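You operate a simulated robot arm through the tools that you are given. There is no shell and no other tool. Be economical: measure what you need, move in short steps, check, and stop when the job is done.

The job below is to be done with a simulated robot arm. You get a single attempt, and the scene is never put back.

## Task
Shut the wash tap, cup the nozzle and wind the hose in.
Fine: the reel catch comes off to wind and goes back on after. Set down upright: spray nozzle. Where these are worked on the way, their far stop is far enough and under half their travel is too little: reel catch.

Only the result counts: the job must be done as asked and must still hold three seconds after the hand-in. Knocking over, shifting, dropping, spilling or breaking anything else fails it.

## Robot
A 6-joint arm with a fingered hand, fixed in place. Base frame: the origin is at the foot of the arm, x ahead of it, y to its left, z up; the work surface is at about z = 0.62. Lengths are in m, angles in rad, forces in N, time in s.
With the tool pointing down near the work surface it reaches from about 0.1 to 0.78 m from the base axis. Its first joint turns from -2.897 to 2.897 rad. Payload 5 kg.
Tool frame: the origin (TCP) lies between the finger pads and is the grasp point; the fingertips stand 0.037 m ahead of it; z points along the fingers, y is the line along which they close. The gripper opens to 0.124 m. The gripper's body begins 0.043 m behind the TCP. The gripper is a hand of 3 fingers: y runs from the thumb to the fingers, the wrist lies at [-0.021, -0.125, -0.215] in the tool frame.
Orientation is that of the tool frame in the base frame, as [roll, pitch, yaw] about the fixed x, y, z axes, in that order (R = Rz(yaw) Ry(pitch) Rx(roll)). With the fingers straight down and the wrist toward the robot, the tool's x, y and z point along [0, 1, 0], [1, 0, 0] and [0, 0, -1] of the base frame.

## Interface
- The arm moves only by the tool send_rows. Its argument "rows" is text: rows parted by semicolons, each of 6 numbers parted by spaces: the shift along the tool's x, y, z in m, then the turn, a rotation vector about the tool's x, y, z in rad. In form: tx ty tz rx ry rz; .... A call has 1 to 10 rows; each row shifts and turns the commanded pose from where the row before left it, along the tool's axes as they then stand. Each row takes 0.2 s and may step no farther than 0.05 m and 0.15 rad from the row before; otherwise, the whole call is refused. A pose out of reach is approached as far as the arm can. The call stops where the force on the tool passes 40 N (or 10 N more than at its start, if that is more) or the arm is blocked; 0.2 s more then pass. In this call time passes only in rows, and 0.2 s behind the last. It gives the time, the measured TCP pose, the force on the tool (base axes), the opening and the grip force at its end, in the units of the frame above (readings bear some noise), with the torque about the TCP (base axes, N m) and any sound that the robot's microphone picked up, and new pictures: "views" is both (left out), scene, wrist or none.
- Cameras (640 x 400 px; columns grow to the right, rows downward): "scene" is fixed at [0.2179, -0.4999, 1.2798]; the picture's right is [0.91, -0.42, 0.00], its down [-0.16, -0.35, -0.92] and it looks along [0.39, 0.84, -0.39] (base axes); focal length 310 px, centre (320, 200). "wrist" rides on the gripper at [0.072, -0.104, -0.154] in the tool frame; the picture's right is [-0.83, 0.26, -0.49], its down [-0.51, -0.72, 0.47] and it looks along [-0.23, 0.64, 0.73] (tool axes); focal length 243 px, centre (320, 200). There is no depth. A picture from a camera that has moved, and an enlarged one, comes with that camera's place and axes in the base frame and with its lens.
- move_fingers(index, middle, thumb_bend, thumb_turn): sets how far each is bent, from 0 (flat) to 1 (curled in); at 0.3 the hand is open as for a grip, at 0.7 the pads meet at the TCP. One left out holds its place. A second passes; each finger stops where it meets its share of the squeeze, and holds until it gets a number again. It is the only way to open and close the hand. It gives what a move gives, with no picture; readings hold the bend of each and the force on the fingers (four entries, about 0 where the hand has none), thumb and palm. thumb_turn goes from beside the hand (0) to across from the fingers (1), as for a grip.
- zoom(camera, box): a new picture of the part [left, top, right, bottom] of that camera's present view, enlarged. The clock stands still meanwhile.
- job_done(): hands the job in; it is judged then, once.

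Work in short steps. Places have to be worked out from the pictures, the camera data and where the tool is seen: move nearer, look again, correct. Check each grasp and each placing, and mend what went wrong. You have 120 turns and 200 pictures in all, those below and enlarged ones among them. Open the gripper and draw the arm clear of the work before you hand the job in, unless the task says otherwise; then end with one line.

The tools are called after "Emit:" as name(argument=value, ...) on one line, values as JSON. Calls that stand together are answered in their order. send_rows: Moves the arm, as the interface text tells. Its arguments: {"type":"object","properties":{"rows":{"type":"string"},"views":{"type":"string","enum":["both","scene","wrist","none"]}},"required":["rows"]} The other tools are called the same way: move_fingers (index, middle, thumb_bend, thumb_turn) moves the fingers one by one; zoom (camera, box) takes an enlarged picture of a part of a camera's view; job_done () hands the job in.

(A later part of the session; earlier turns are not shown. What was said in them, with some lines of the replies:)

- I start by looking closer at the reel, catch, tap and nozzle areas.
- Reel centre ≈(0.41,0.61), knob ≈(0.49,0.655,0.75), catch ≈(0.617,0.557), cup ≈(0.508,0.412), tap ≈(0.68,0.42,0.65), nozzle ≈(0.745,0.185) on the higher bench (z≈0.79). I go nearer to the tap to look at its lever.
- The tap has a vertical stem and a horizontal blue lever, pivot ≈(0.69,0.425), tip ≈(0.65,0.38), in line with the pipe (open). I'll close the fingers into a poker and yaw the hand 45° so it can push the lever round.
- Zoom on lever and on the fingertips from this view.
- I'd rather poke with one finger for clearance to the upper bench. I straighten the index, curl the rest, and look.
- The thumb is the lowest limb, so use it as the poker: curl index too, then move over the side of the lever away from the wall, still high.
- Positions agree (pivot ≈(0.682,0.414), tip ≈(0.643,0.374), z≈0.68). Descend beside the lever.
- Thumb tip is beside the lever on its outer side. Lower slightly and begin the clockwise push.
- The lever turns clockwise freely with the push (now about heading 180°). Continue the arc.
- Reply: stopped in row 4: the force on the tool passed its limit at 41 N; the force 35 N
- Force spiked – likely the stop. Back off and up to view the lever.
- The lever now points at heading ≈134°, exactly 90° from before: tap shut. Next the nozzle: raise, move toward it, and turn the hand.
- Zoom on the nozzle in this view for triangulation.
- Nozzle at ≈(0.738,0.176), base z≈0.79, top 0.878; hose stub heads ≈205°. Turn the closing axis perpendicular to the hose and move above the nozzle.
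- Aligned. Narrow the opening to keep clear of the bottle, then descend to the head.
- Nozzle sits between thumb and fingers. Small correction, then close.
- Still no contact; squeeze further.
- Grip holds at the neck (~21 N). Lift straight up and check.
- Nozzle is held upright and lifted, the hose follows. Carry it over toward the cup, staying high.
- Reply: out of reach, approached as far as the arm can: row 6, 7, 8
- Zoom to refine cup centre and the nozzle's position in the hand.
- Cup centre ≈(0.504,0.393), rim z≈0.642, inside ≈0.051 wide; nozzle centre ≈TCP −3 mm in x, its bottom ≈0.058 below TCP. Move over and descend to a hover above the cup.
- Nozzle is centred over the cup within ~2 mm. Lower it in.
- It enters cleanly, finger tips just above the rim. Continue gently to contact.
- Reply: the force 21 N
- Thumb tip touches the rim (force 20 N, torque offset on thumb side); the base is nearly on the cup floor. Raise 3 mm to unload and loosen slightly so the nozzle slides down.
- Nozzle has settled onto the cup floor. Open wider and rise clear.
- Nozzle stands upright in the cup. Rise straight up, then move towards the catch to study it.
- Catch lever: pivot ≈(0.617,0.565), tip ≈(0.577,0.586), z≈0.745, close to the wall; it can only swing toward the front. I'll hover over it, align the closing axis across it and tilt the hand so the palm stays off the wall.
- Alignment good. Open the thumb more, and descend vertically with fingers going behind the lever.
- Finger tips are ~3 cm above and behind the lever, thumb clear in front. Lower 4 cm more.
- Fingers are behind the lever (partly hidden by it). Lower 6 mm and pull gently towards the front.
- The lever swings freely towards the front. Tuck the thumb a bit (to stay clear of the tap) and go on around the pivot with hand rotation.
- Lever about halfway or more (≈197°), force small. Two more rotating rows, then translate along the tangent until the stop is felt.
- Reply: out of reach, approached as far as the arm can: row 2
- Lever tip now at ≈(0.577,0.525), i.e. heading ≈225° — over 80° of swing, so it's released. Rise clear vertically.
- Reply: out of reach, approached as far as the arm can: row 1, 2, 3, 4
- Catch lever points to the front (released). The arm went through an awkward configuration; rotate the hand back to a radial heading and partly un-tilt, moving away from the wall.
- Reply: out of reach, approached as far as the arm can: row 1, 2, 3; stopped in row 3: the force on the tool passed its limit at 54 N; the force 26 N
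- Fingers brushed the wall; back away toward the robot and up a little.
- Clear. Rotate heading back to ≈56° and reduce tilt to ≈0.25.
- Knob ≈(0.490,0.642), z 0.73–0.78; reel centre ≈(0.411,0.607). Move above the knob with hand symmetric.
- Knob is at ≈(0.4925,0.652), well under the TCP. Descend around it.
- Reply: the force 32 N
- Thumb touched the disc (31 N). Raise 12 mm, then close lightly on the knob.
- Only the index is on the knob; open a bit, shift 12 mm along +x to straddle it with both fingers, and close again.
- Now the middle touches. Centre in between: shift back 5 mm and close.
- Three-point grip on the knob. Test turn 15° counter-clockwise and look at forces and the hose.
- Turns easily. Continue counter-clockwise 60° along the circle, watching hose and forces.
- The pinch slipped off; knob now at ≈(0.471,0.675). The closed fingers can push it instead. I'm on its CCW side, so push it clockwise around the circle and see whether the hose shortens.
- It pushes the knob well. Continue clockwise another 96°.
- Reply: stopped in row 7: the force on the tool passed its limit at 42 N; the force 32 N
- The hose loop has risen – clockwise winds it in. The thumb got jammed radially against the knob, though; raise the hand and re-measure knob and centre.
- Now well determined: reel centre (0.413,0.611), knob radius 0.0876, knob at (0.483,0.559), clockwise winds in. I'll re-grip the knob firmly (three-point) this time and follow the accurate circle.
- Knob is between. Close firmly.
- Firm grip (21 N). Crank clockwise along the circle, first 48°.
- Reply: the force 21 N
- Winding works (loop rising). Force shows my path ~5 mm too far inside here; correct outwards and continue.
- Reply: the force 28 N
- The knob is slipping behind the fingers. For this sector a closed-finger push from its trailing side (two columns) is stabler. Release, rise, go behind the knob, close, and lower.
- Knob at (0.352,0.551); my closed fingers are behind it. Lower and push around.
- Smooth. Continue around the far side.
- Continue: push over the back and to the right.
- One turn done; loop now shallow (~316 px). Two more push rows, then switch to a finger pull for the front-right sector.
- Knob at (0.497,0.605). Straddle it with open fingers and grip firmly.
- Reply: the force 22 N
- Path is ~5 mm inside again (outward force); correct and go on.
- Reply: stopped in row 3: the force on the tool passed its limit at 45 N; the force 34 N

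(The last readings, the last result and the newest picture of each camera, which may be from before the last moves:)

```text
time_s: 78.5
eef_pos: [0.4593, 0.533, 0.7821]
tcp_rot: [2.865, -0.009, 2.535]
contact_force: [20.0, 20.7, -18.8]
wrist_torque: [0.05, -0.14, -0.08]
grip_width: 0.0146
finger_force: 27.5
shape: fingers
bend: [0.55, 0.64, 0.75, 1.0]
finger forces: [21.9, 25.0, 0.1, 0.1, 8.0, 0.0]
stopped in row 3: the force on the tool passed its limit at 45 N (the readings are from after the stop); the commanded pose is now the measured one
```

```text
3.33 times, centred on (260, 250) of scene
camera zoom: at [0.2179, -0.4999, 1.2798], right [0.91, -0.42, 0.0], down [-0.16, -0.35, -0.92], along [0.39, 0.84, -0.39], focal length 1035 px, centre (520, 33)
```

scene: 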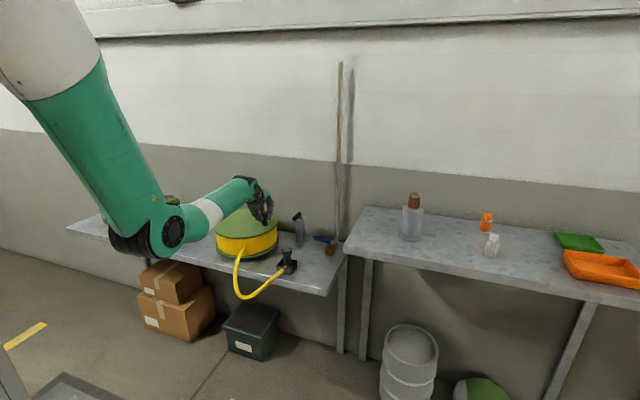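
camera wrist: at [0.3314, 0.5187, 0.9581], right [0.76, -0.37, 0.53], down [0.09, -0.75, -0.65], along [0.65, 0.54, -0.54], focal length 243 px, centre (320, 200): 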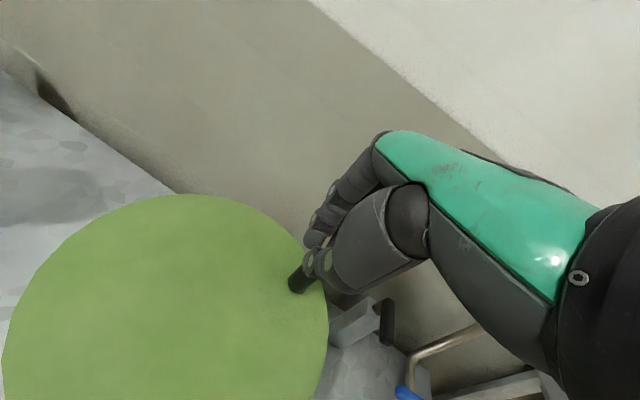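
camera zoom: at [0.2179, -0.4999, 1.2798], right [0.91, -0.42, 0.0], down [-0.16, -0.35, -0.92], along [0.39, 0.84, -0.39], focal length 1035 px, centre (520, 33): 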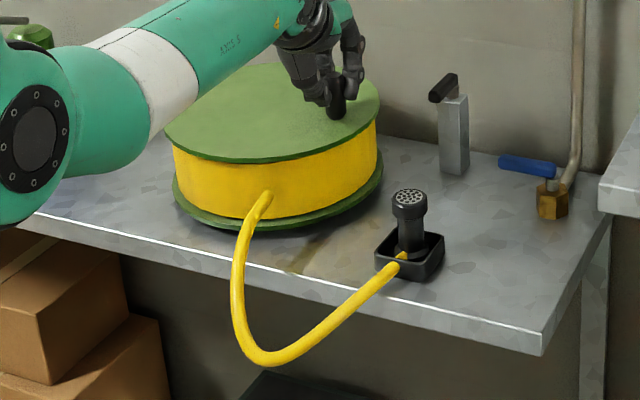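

Strong resistance tangentially — could be the reel's end stop (drum looks full to the flange) or a wedged grip. Release and test with an open-hand pull.

Emit:
move_fingers(index=0.58, middle=0.58, thumb_bend=0.5)

Emit:
send_rows(rows="0 -0.001 0 0 0 0", views="wrist")

Emit:
zoom(camera="scene", box=[210, 180, 310, 260])

Emit:
zoom(camera="wrist", box=[240, 160, 400, 300])

```text
time_s: 79.5
eef_pos: [0.4581, 0.5313, 0.782]
tcp_rot: [2.867, -0.011, 2.535]
contact_force: [2.7, -7.1, -8.6]
wrist_torque: [-0.44, 0.15, -0.23]
grip_width: 0.0603
finger_force: 13.5
shape: fingers
bend: [0.55, 0.59, 0.5, 1.0]
finger forces: [10.5, 16.9, 0.1, 0.1, 0.0, 0.0]
```

```text
time_s: 79.9
eef_pos: [0.4561, 0.5299, 0.7822]
tcp_rot: [2.869, -0.01, 2.536]
contact_force: [7.1, -5.1, -14.4]
wrist_torque: [-0.54, 0.22, -0.27]
grip_width: 0.0606
finger_force: 14.2
shape: fingers
bend: [0.54, 0.59, 0.5, 1.0]
finger forces: [10.2, 17.1, 0.0, 0.0, 0.0, 0.0]
camera wrist: at [0.3182, 0.4544, 0.9027], right [0.75, -0.38, 0.54], down [0.09, -0.75, -0.65], along [0.65, 0.54, -0.53], focal length 243 px, centre (320, 200)
```

wrist: 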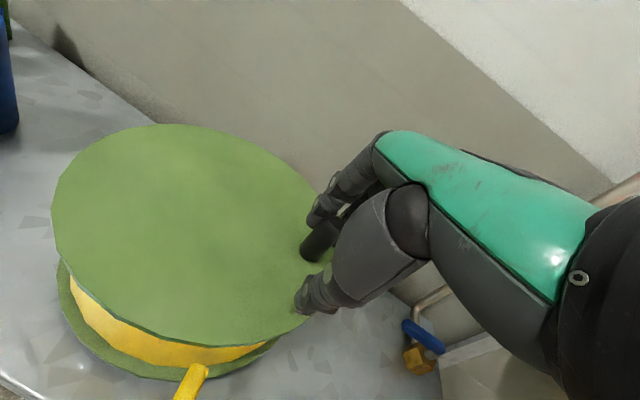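

```text
5.00 times, centred on (260, 220) of scene
camera zoom: at [0.2179, -0.4999, 1.2798], right [0.91, -0.42, 0.0], down [-0.16, -0.35, -0.92], along [0.39, 0.84, -0.39], focal length 1552 px, centre (620, 100)
```

zoom: 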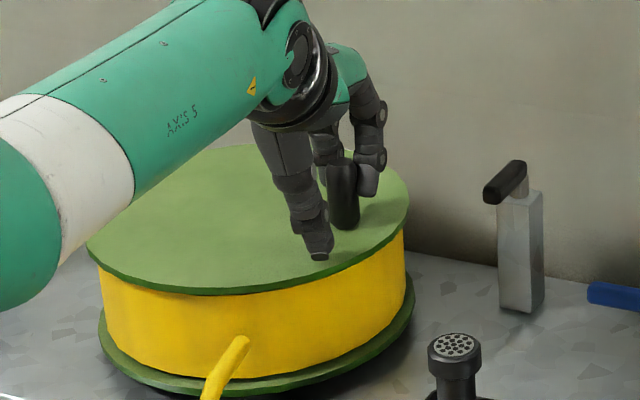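

```text
2.86 times, centred on (320, 230) of wrist
camera zoom: at [0.3182, 0.4544, 0.9027], right [0.75, -0.38, 0.54], down [0.09, -0.75, -0.65], along [0.65, 0.54, -0.53], focal length 693 px, centre (320, 114)
```

zoom: 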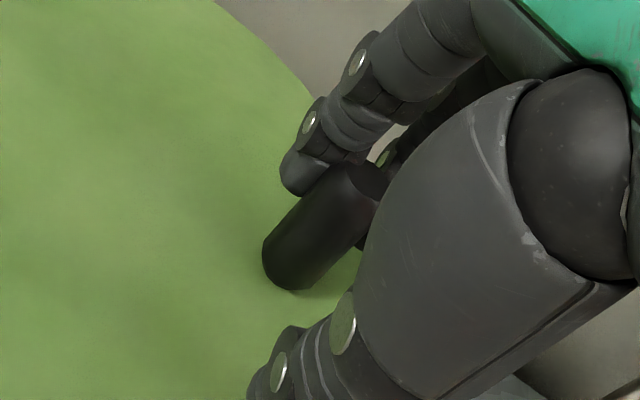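

Fingers pull at ~27 N and the knob stays. Try a bit more pull to confirm it's the end stop.

Emit:
send_rows(rows="-0.002 -0.008 -0.002 0 0 0;-0.002 -0.008 -0.002 0 0 0", views="scene")

Emit:
zoom(camera="scene", box=[210, 180, 310, 260])

```text
time_s: 80.5
eef_pos: [0.451, 0.5168, 0.7834]
tcp_rot: [2.862, -0.013, 2.539]
contact_force: [6.0, 26.2, -15.0]
wrist_torque: [-0.39, 0.18, 0.45]
grip_width: 0.0734
finger_force: 14.3
shape: fingers
bend: [0.46, 0.54, 0.5, 1.0]
finger forces: [22.1, 6.6, 0.0, 0.1, 0.0, 0.0]
```

scene: 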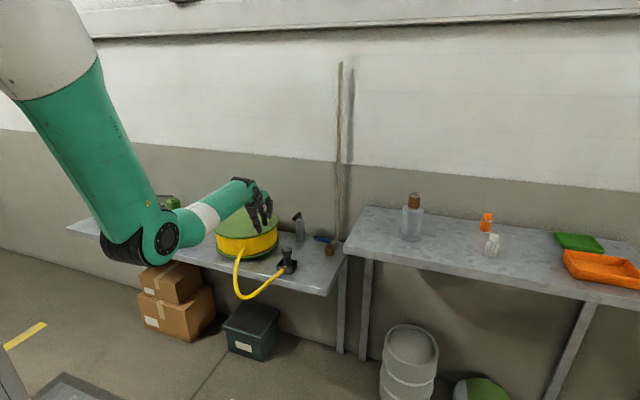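

```text
5.00 times, centred on (260, 220) of scene
camera zoom: at [0.2179, -0.4999, 1.2798], right [0.91, -0.42, 0.0], down [-0.16, -0.35, -0.92], along [0.39, 0.84, -0.39], focal length 1552 px, centre (620, 100)
```

zoom: 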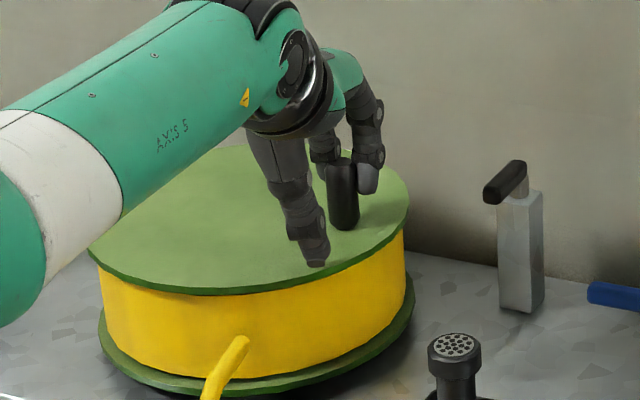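

The knob doesn't budge: the reel is at its end stop, drum full. Back the fingers off the knob and rise.

Emit:
send_rows(rows="0.002 0.0193 0.0052 0 0 0;0 0.0104 -0.0386 0 0 0;0 0.0104 -0.0386 0 0 0", views="wrist")

Emit:
zoom(camera="scene", box=[200, 190, 320, 310])

```text
time_s: 81.3
eef_pos: [0.4633, 0.5329, 0.8638]
tcp_rot: [2.865, -0.011, 2.535]
contact_force: [-0.6, 1.2, -0.4]
wrist_torque: [0.0, 0.0, -0.03]
grip_width: 0.0565
finger_force: 0.0
shape: fingers
bend: [0.57, 0.57, 0.5, 1.0]
finger forces: [0.0, 0.0, 0.0, 0.0, 0.0, 0.0]
camera wrist: at [0.323, 0.4571, 0.9843], right [0.75, -0.38, 0.54], down [0.09, -0.75, -0.66], along [0.65, 0.54, -0.53], focal length 243 px, centre (320, 200)
```

wrist: 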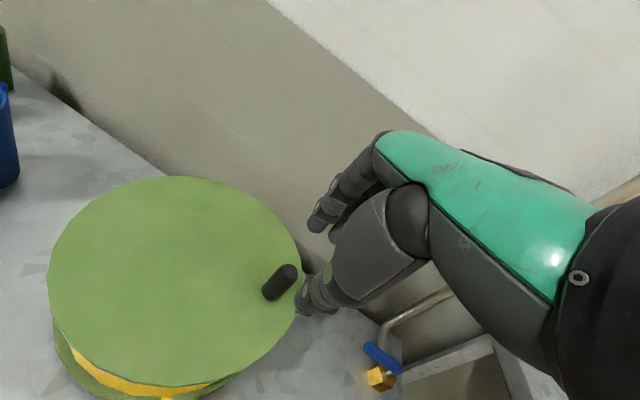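

```text
3.33 times, centred on (260, 250) of scene
camera zoom: at [0.2179, -0.4999, 1.2798], right [0.91, -0.42, 0.0], down [-0.16, -0.35, -0.92], along [0.39, 0.84, -0.39], focal length 1035 px, centre (520, 33)
```

zoom: 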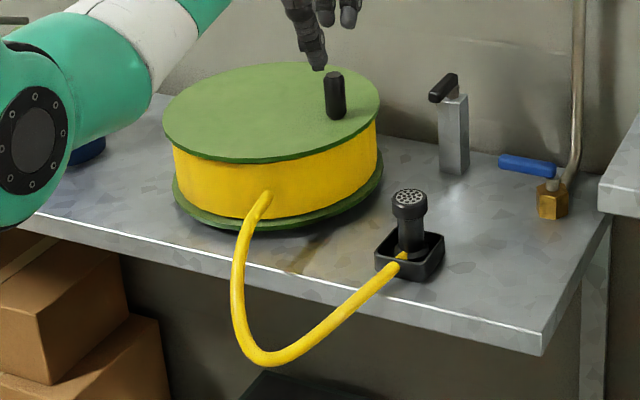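

Now put the catch back on: close fingers into a poker and go to the trailing (front-right) side of its lever.

Emit:
move_fingers(index=0.7, middle=0.7, thumb_bend=0.7)

Emit:
send_rows(rows="-0.0349 0.0157 0.0042 0 0 0;-0.0349 0.0157 0.0042 0 0 0;-0.0349 0.0157 0.0042 0 0 0;-0.0349 0.0157 0.0042 0 0 0", views="wrist")

Emit:
zoom(camera="scene", box=[250, 170, 350, 250])

Emit:
zoom(camera="wrist", box=[160, 200, 360, 360])

```text
time_s: 82.3
eef_pos: [0.4618, 0.5334, 0.8638]
tcp_rot: [2.865, -0.011, 2.536]
contact_force: [-0.8, -0.2, -0.2]
wrist_torque: [-0.04, 0.01, 0.01]
grip_width: 0.0077
finger_force: 0.0
shape: fingers
bend: [0.7, 0.7, 0.7, 1.0]
finger forces: [0.1, 0.0, 0.0, 0.0, 0.0, 0.0]
```

```text
time_s: 83.3
eef_pos: [0.6144, 0.5007, 0.8621]
tcp_rot: [2.866, -0.01, 2.536]
contact_force: [-1.0, -0.5, 0.7]
wrist_torque: [0.03, -0.01, 0.0]
grip_width: 0.0074
finger_force: 0.0
shape: fingers
bend: [0.7, 0.7, 0.7, 1.0]
finger forces: [0.0, 0.0, 0.1, 0.0, 0.0, 0.0]
camera wrist: at [0.4751, 0.4251, 0.9827], right [0.75, -0.38, 0.54], down [0.09, -0.75, -0.66], along [0.65, 0.54, -0.53], focal length 243 px, centre (320, 200)
```

wrist: 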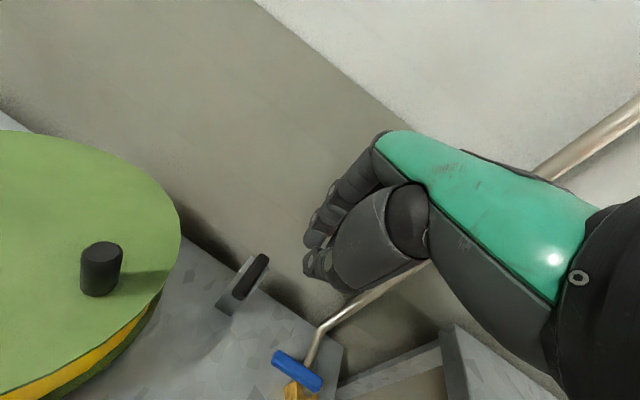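

```text
5.00 times, centred on (300, 210) of scene
camera zoom: at [0.2179, -0.4999, 1.2798], right [0.91, -0.42, 0.0], down [-0.16, -0.35, -0.92], along [0.39, 0.84, -0.39], focal length 1552 px, centre (420, 150)
```

zoom: 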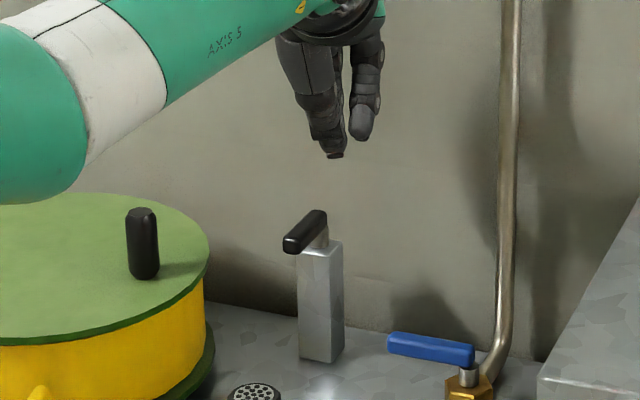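

```text
2.50 times, centred on (260, 280) of wrist
camera zoom: at [0.4751, 0.4251, 0.9827], right [0.75, -0.38, 0.54], down [0.09, -0.75, -0.66], along [0.65, 0.54, -0.53], focal length 606 px, centre (470, 0)
```

zoom: 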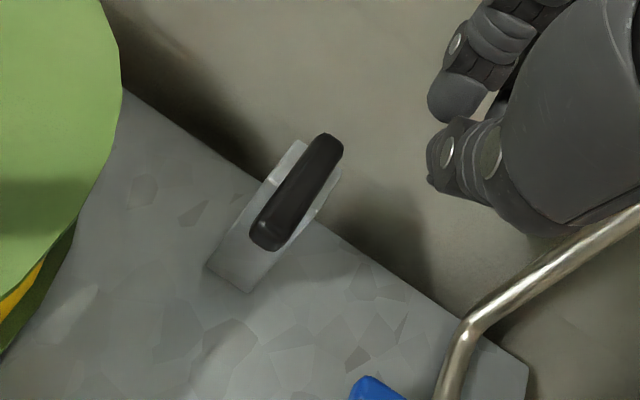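

Lever: heading ≈229°, axis ≈(0.612,0.554). Lower beside its front-right side and push clockwise.

Emit:
send_rows(rows="-0.0013 -0.0086 -0.0024 0 0 0;0 -0.0077 0.0276 0 0 0;0 -0.0077 0.0276 0 0 0;0 -0.0077 0.0276 0 0 0", views="wrist")

Emit:
zoom(camera="scene", box=[260, 180, 350, 260])

```text
time_s: 84.3
eef_pos: [0.6086, 0.497, 0.7752]
tcp_rot: [2.865, -0.01, 2.536]
contact_force: [0.5, 0.6, 0.2]
wrist_torque: [0.02, 0.04, -0.02]
grip_width: 0.0073
finger_force: 0.0
shape: fingers
bend: [0.7, 0.7, 0.7, 1.0]
finger forces: [0.0, 0.0, 0.0, 0.0, 0.1, 0.0]
camera wrist: at [0.4693, 0.4212, 0.896], right [0.75, -0.38, 0.54], down [0.09, -0.75, -0.66], along [0.65, 0.54, -0.53], focal length 243 px, centre (320, 200)
```

wrist: 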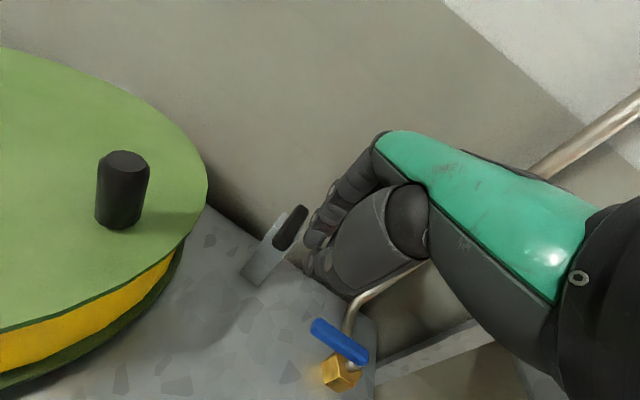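

```text
5.00 times, centred on (305, 220) of scene
camera zoom: at [0.2179, -0.4999, 1.2798], right [0.91, -0.42, 0.0], down [-0.16, -0.35, -0.92], along [0.39, 0.84, -0.39], focal length 1552 px, centre (395, 100)
```

zoom: 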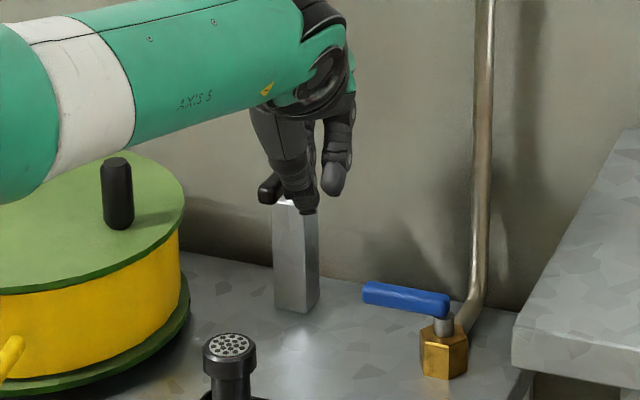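

Positioned right of the lever. Push.

Emit:
send_rows(rows="0.0125 -0.0069 -0.0019 0 0 0;0.0139 -0.0037 -0.0010 0 0 0;0.0143 -0.0001 0 0 0 0;0.0139 0.0036 0.0010 0 0 0", views="wrist")

Emit:
zoom(camera="scene", box=[260, 180, 350, 260])

```text
time_s: 85.3
eef_pos: [0.5578, 0.5231, 0.7752]
tcp_rot: [2.865, -0.01, 2.535]
contact_force: [-0.9, -0.1, -0.2]
wrist_torque: [0.02, 0.01, 0.01]
grip_width: 0.0066
finger_force: 0.2
shape: fingers
bend: [0.7, 0.7, 0.7, 1.0]
finger forces: [0.5, 0.0, 0.0, 0.0, 0.0, 0.0]
camera wrist: at [0.4198, 0.4465, 0.8967], right [0.75, -0.38, 0.54], down [0.09, -0.75, -0.66], along [0.65, 0.54, -0.53], focal length 243 px, centre (320, 200)
```

wrist: 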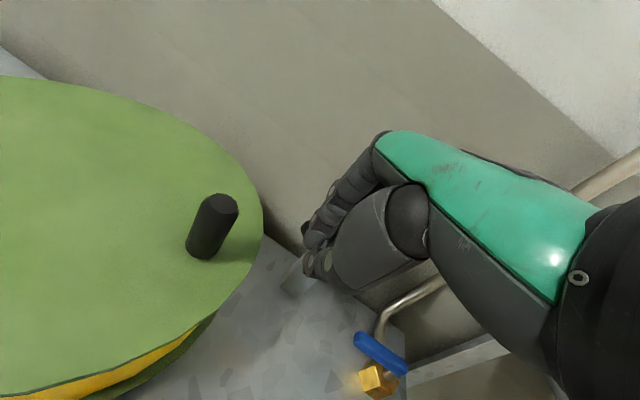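

```text
5.00 times, centred on (305, 220) of scene
camera zoom: at [0.2179, -0.4999, 1.2798], right [0.91, -0.42, 0.0], down [-0.16, -0.35, -0.92], along [0.39, 0.84, -0.39], focal length 1552 px, centre (395, 100)
```

zoom: 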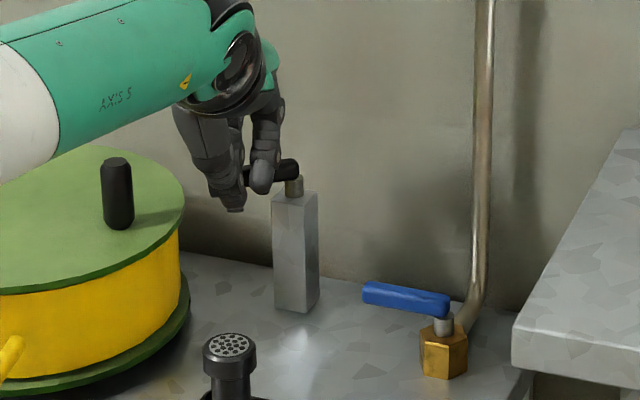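

Lever is moving back. Continue to its stop.

Emit:
send_rows(rows="0.0125 0.0069 0.0019 0 0 0;0.0102 0.0097 0.0027 0 0 0;0.0052 0.0078 0.0022 0 0 0;0.002 0.008 0.0022 0 0 0", views="wrist")

Emit:
zoom(camera="scene", box=[260, 180, 350, 260])

```text
time_s: 86.3
eef_pos: [0.5534, 0.5678, 0.7776]
tcp_rot: [2.864, -0.01, 2.535]
contact_force: [-1.2, -1.0, 0.6]
wrist_torque: [-0.02, 0.01, 0.0]
grip_width: 0.0069
finger_force: 0.1
shape: fingers
bend: [0.7, 0.7, 0.7, 1.0]
finger forces: [0.2, 1.2, 0.1, 0.0, 0.1, 0.0]
camera wrist: at [0.4147, 0.4913, 0.8976], right [0.75, -0.38, 0.54], down [0.09, -0.75, -0.66], along [0.65, 0.54, -0.53], focal length 243 px, centre (320, 200)
```

wrist: 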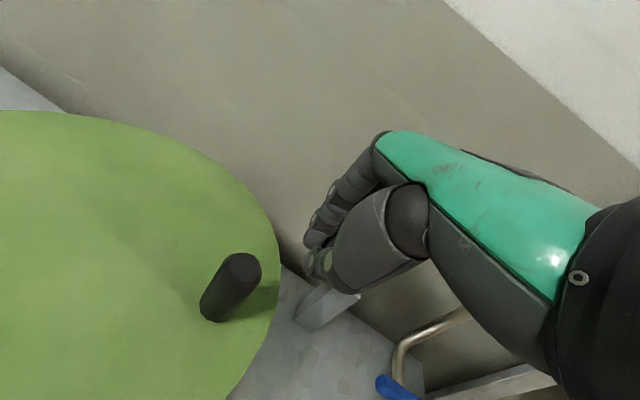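

```text
5.00 times, centred on (305, 220) of scene
camera zoom: at [0.2179, -0.4999, 1.2798], right [0.91, -0.42, 0.0], down [-0.16, -0.35, -0.92], along [0.39, 0.84, -0.39], focal length 1552 px, centre (395, 100)
```

zoom: 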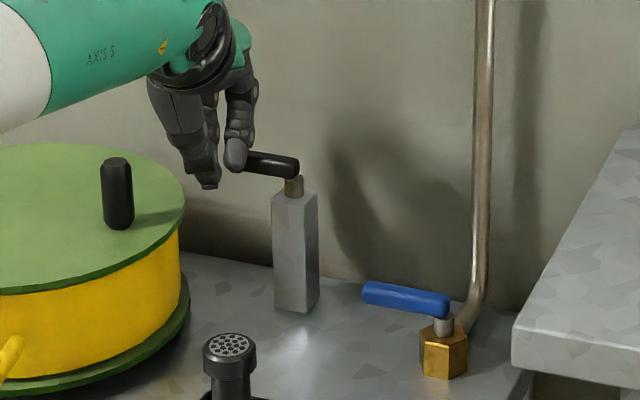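

Lever almost back. Press a bit closer to the pivot and towards the wall until the stop is felt.

Emit:
send_rows(rows="-0.010 0 0 0 0 0;-0.006 0.005 0.0014 0 0 0;0 0.006 0.0016 0 0 0;0 0.006 0.0016 0 0 0;0 0.006 0.0016 0 0 0", views="wrist")

Emit:
zoom(camera="scene", box=[260, 180, 350, 260])

```text
time_s: 87.5
eef_pos: [0.5779, 0.5765, 0.7742]
tcp_rot: [2.869, -0.013, 2.537]
contact_force: [-31.6, -18.1, 12.4]
wrist_torque: [-0.42, 0.63, 0.09]
grip_width: 0.0012
finger_force: 23.5
shape: fingers
bend: [0.71, 0.75, 0.66, 1.0]
finger forces: [33.7, 13.6, 0.1, 0.0, 0.1, 0.0]
camera wrist: at [0.4399, 0.5004, 0.8958], right [0.76, -0.38, 0.53], down [0.09, -0.75, -0.65], along [0.65, 0.54, -0.53], focal length 243 px, centre (320, 200)
```

wrist: 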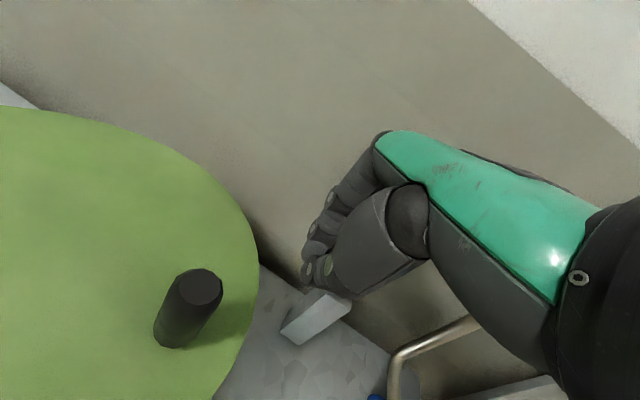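

```text
5.00 times, centred on (305, 220) of scene
camera zoom: at [0.2179, -0.4999, 1.2798], right [0.91, -0.42, 0.0], down [-0.16, -0.35, -0.92], along [0.39, 0.84, -0.39], focal length 1552 px, centre (395, 100)
```

zoom: 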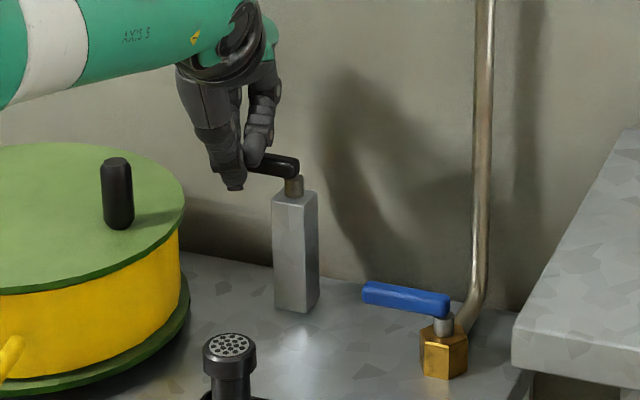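

Stop felt (~36 N). Back off, rise clear and inspect everything.

Emit:
send_rows(rows="0 -0.012 -0.003 0 0 0;0 -0.02 -0.006 0 0 0;0 0.0104 -0.0386 0 0 0;0 0.0104 -0.0386 0 0 0;0 0.0104 -0.0386 0 0 0;0 -0.04 -0.012 0 0 0;0 -0.04 -0.012 0 0 0;0 -0.04 -0.012 0 0 0", views="both")

Emit:
zoom(camera="scene", box=[220, 190, 350, 310])

Emit:
zoom(camera="scene", box=[265, 200, 345, 260])

```text
time_s: 89.3
eef_pos: [0.4875, 0.4487, 0.8957]
tcp_rot: [2.864, -0.011, 2.535]
contact_force: [-0.2, 0.6, 0.1]
wrist_torque: [-0.01, 0.0, 0.02]
grip_width: 0.007
finger_force: 0.0
shape: fingers
bend: [0.7, 0.7, 0.7, 1.0]
finger forces: [0.0, 0.0, 0.0, 0.0, 0.0, 0.1]
camera wrist: at [0.3482, 0.3736, 1.0155], right [0.75, -0.38, 0.54], down [0.09, -0.75, -0.66], along [0.65, 0.54, -0.53], focal length 243 px, centre (320, 200)
```

scene: 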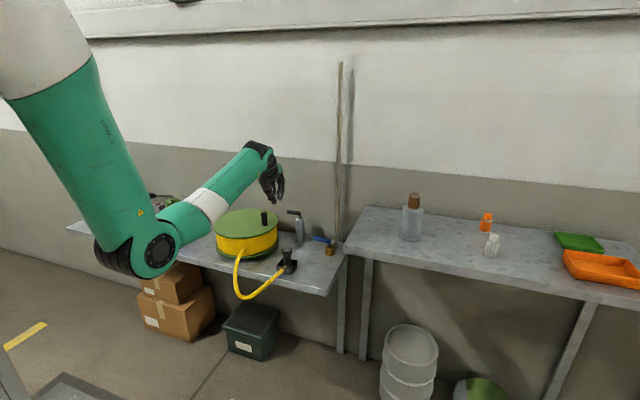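
wrist: 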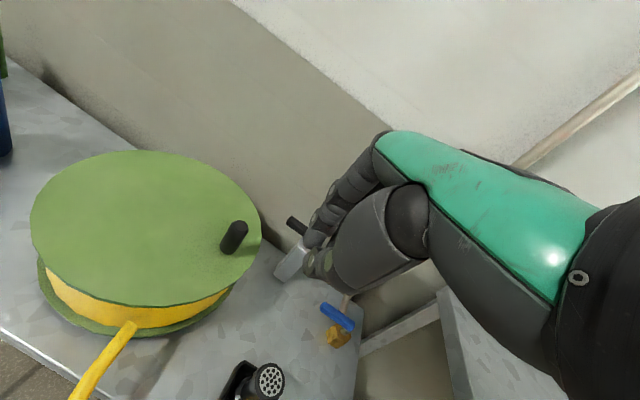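

```text
3.33 times, centred on (285, 250) of scene
camera zoom: at [0.2179, -0.4999, 1.2798], right [0.91, -0.42, 0.0], down [-0.16, -0.35, -0.92], along [0.39, 0.84, -0.39], focal length 1035 px, centre (437, 33)
```

zoom: 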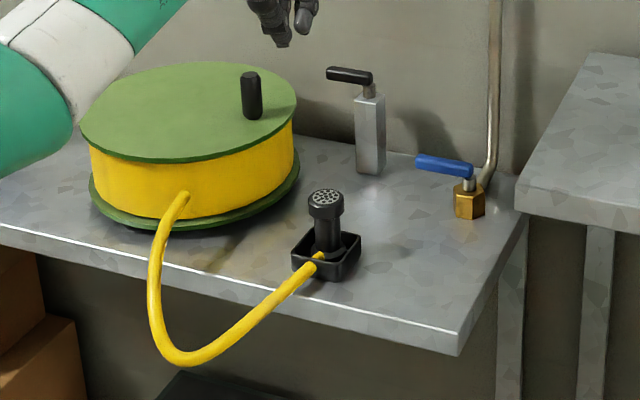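

```text
6.67 times, centred on (305, 230) of scene
camera zoom: at [0.2179, -0.4999, 1.2798], right [0.91, -0.42, 0.0], down [-0.16, -0.35, -0.92], along [0.39, 0.84, -0.39], focal length 2069 px, centre (420, 0)
```

zoom: 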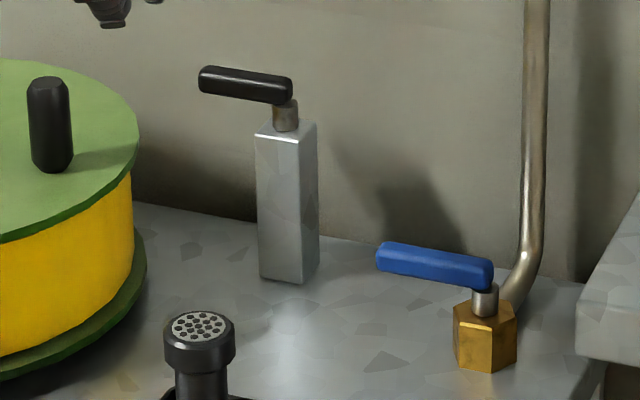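

Everything matches: catch back in its original position, tap shut, nozzle upright in the cup, drum full. Open the hand and draw the arm back and up.

Emit:
move_fingers(index=0.3, middle=0.3, thumb_bend=0.3)

Emit:
send_rows(rows="0 0.01 -0.0386 0 0 0;0 0.01 -0.0386 0 0 0;0 0.01 -0.0386 0 0 0;0 -0.03 -0.009 0 0 0", views="scene")

Emit:
zoom(camera="scene", box=[220, 190, 350, 310])

```text
time_s: 90.3
eef_pos: [0.4877, 0.4514, 0.8949]
tcp_rot: [2.864, -0.011, 2.533]
contact_force: [0.3, -0.5, -0.9]
wrist_torque: [0.02, 0.02, 0.01]
grip_width: 0.1278
finger_force: 0.0
shape: fingers
bend: [0.3, 0.3, 0.3, 1.0]
finger forces: [0.0, 0.0, 0.0, 0.1, 0.0, 0.0]
```

```text
time_s: 91.3
eef_pos: [0.4718, 0.4205, 1.0168]
tcp_rot: [2.865, -0.01, 2.536]
contact_force: [1.1, 0.2, 0.6]
wrist_torque: [0.0, 0.03, 0.0]
grip_width: 0.128
finger_force: 0.2
shape: fingers
bend: [0.3, 0.3, 0.3, 1.0]
finger forces: [0.0, 0.0, 0.0, 0.0, 0.0, 0.0]
```

scene: 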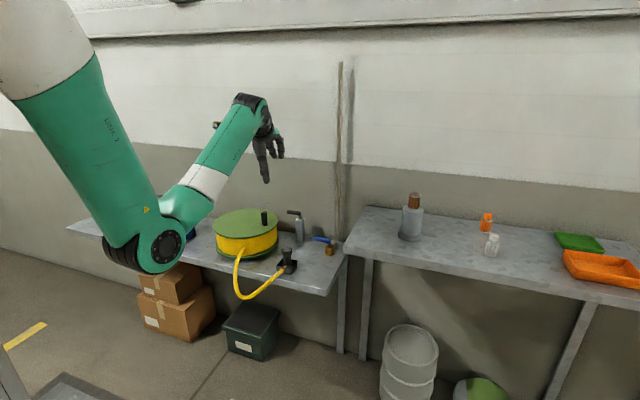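

```text
3.33 times, centred on (285, 250) of scene
camera zoom: at [0.2179, -0.4999, 1.2798], right [0.91, -0.42, 0.0], down [-0.16, -0.35, -0.92], along [0.39, 0.84, -0.39], focal length 1035 px, centre (437, 33)
```

zoom: 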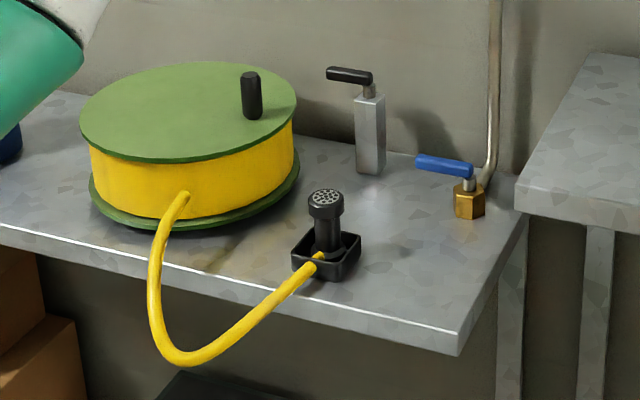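

The final state is stable, the hand is open and the arm is clear; handing in.

Emit:
job_done()

```text
The job is handed in.
```

The wash tap is shut, the nozzle stands upright in its cup, the hose is wound in to the reel's hard stop (a short loop still hangs to the nozzle), and the reel catch is back on.
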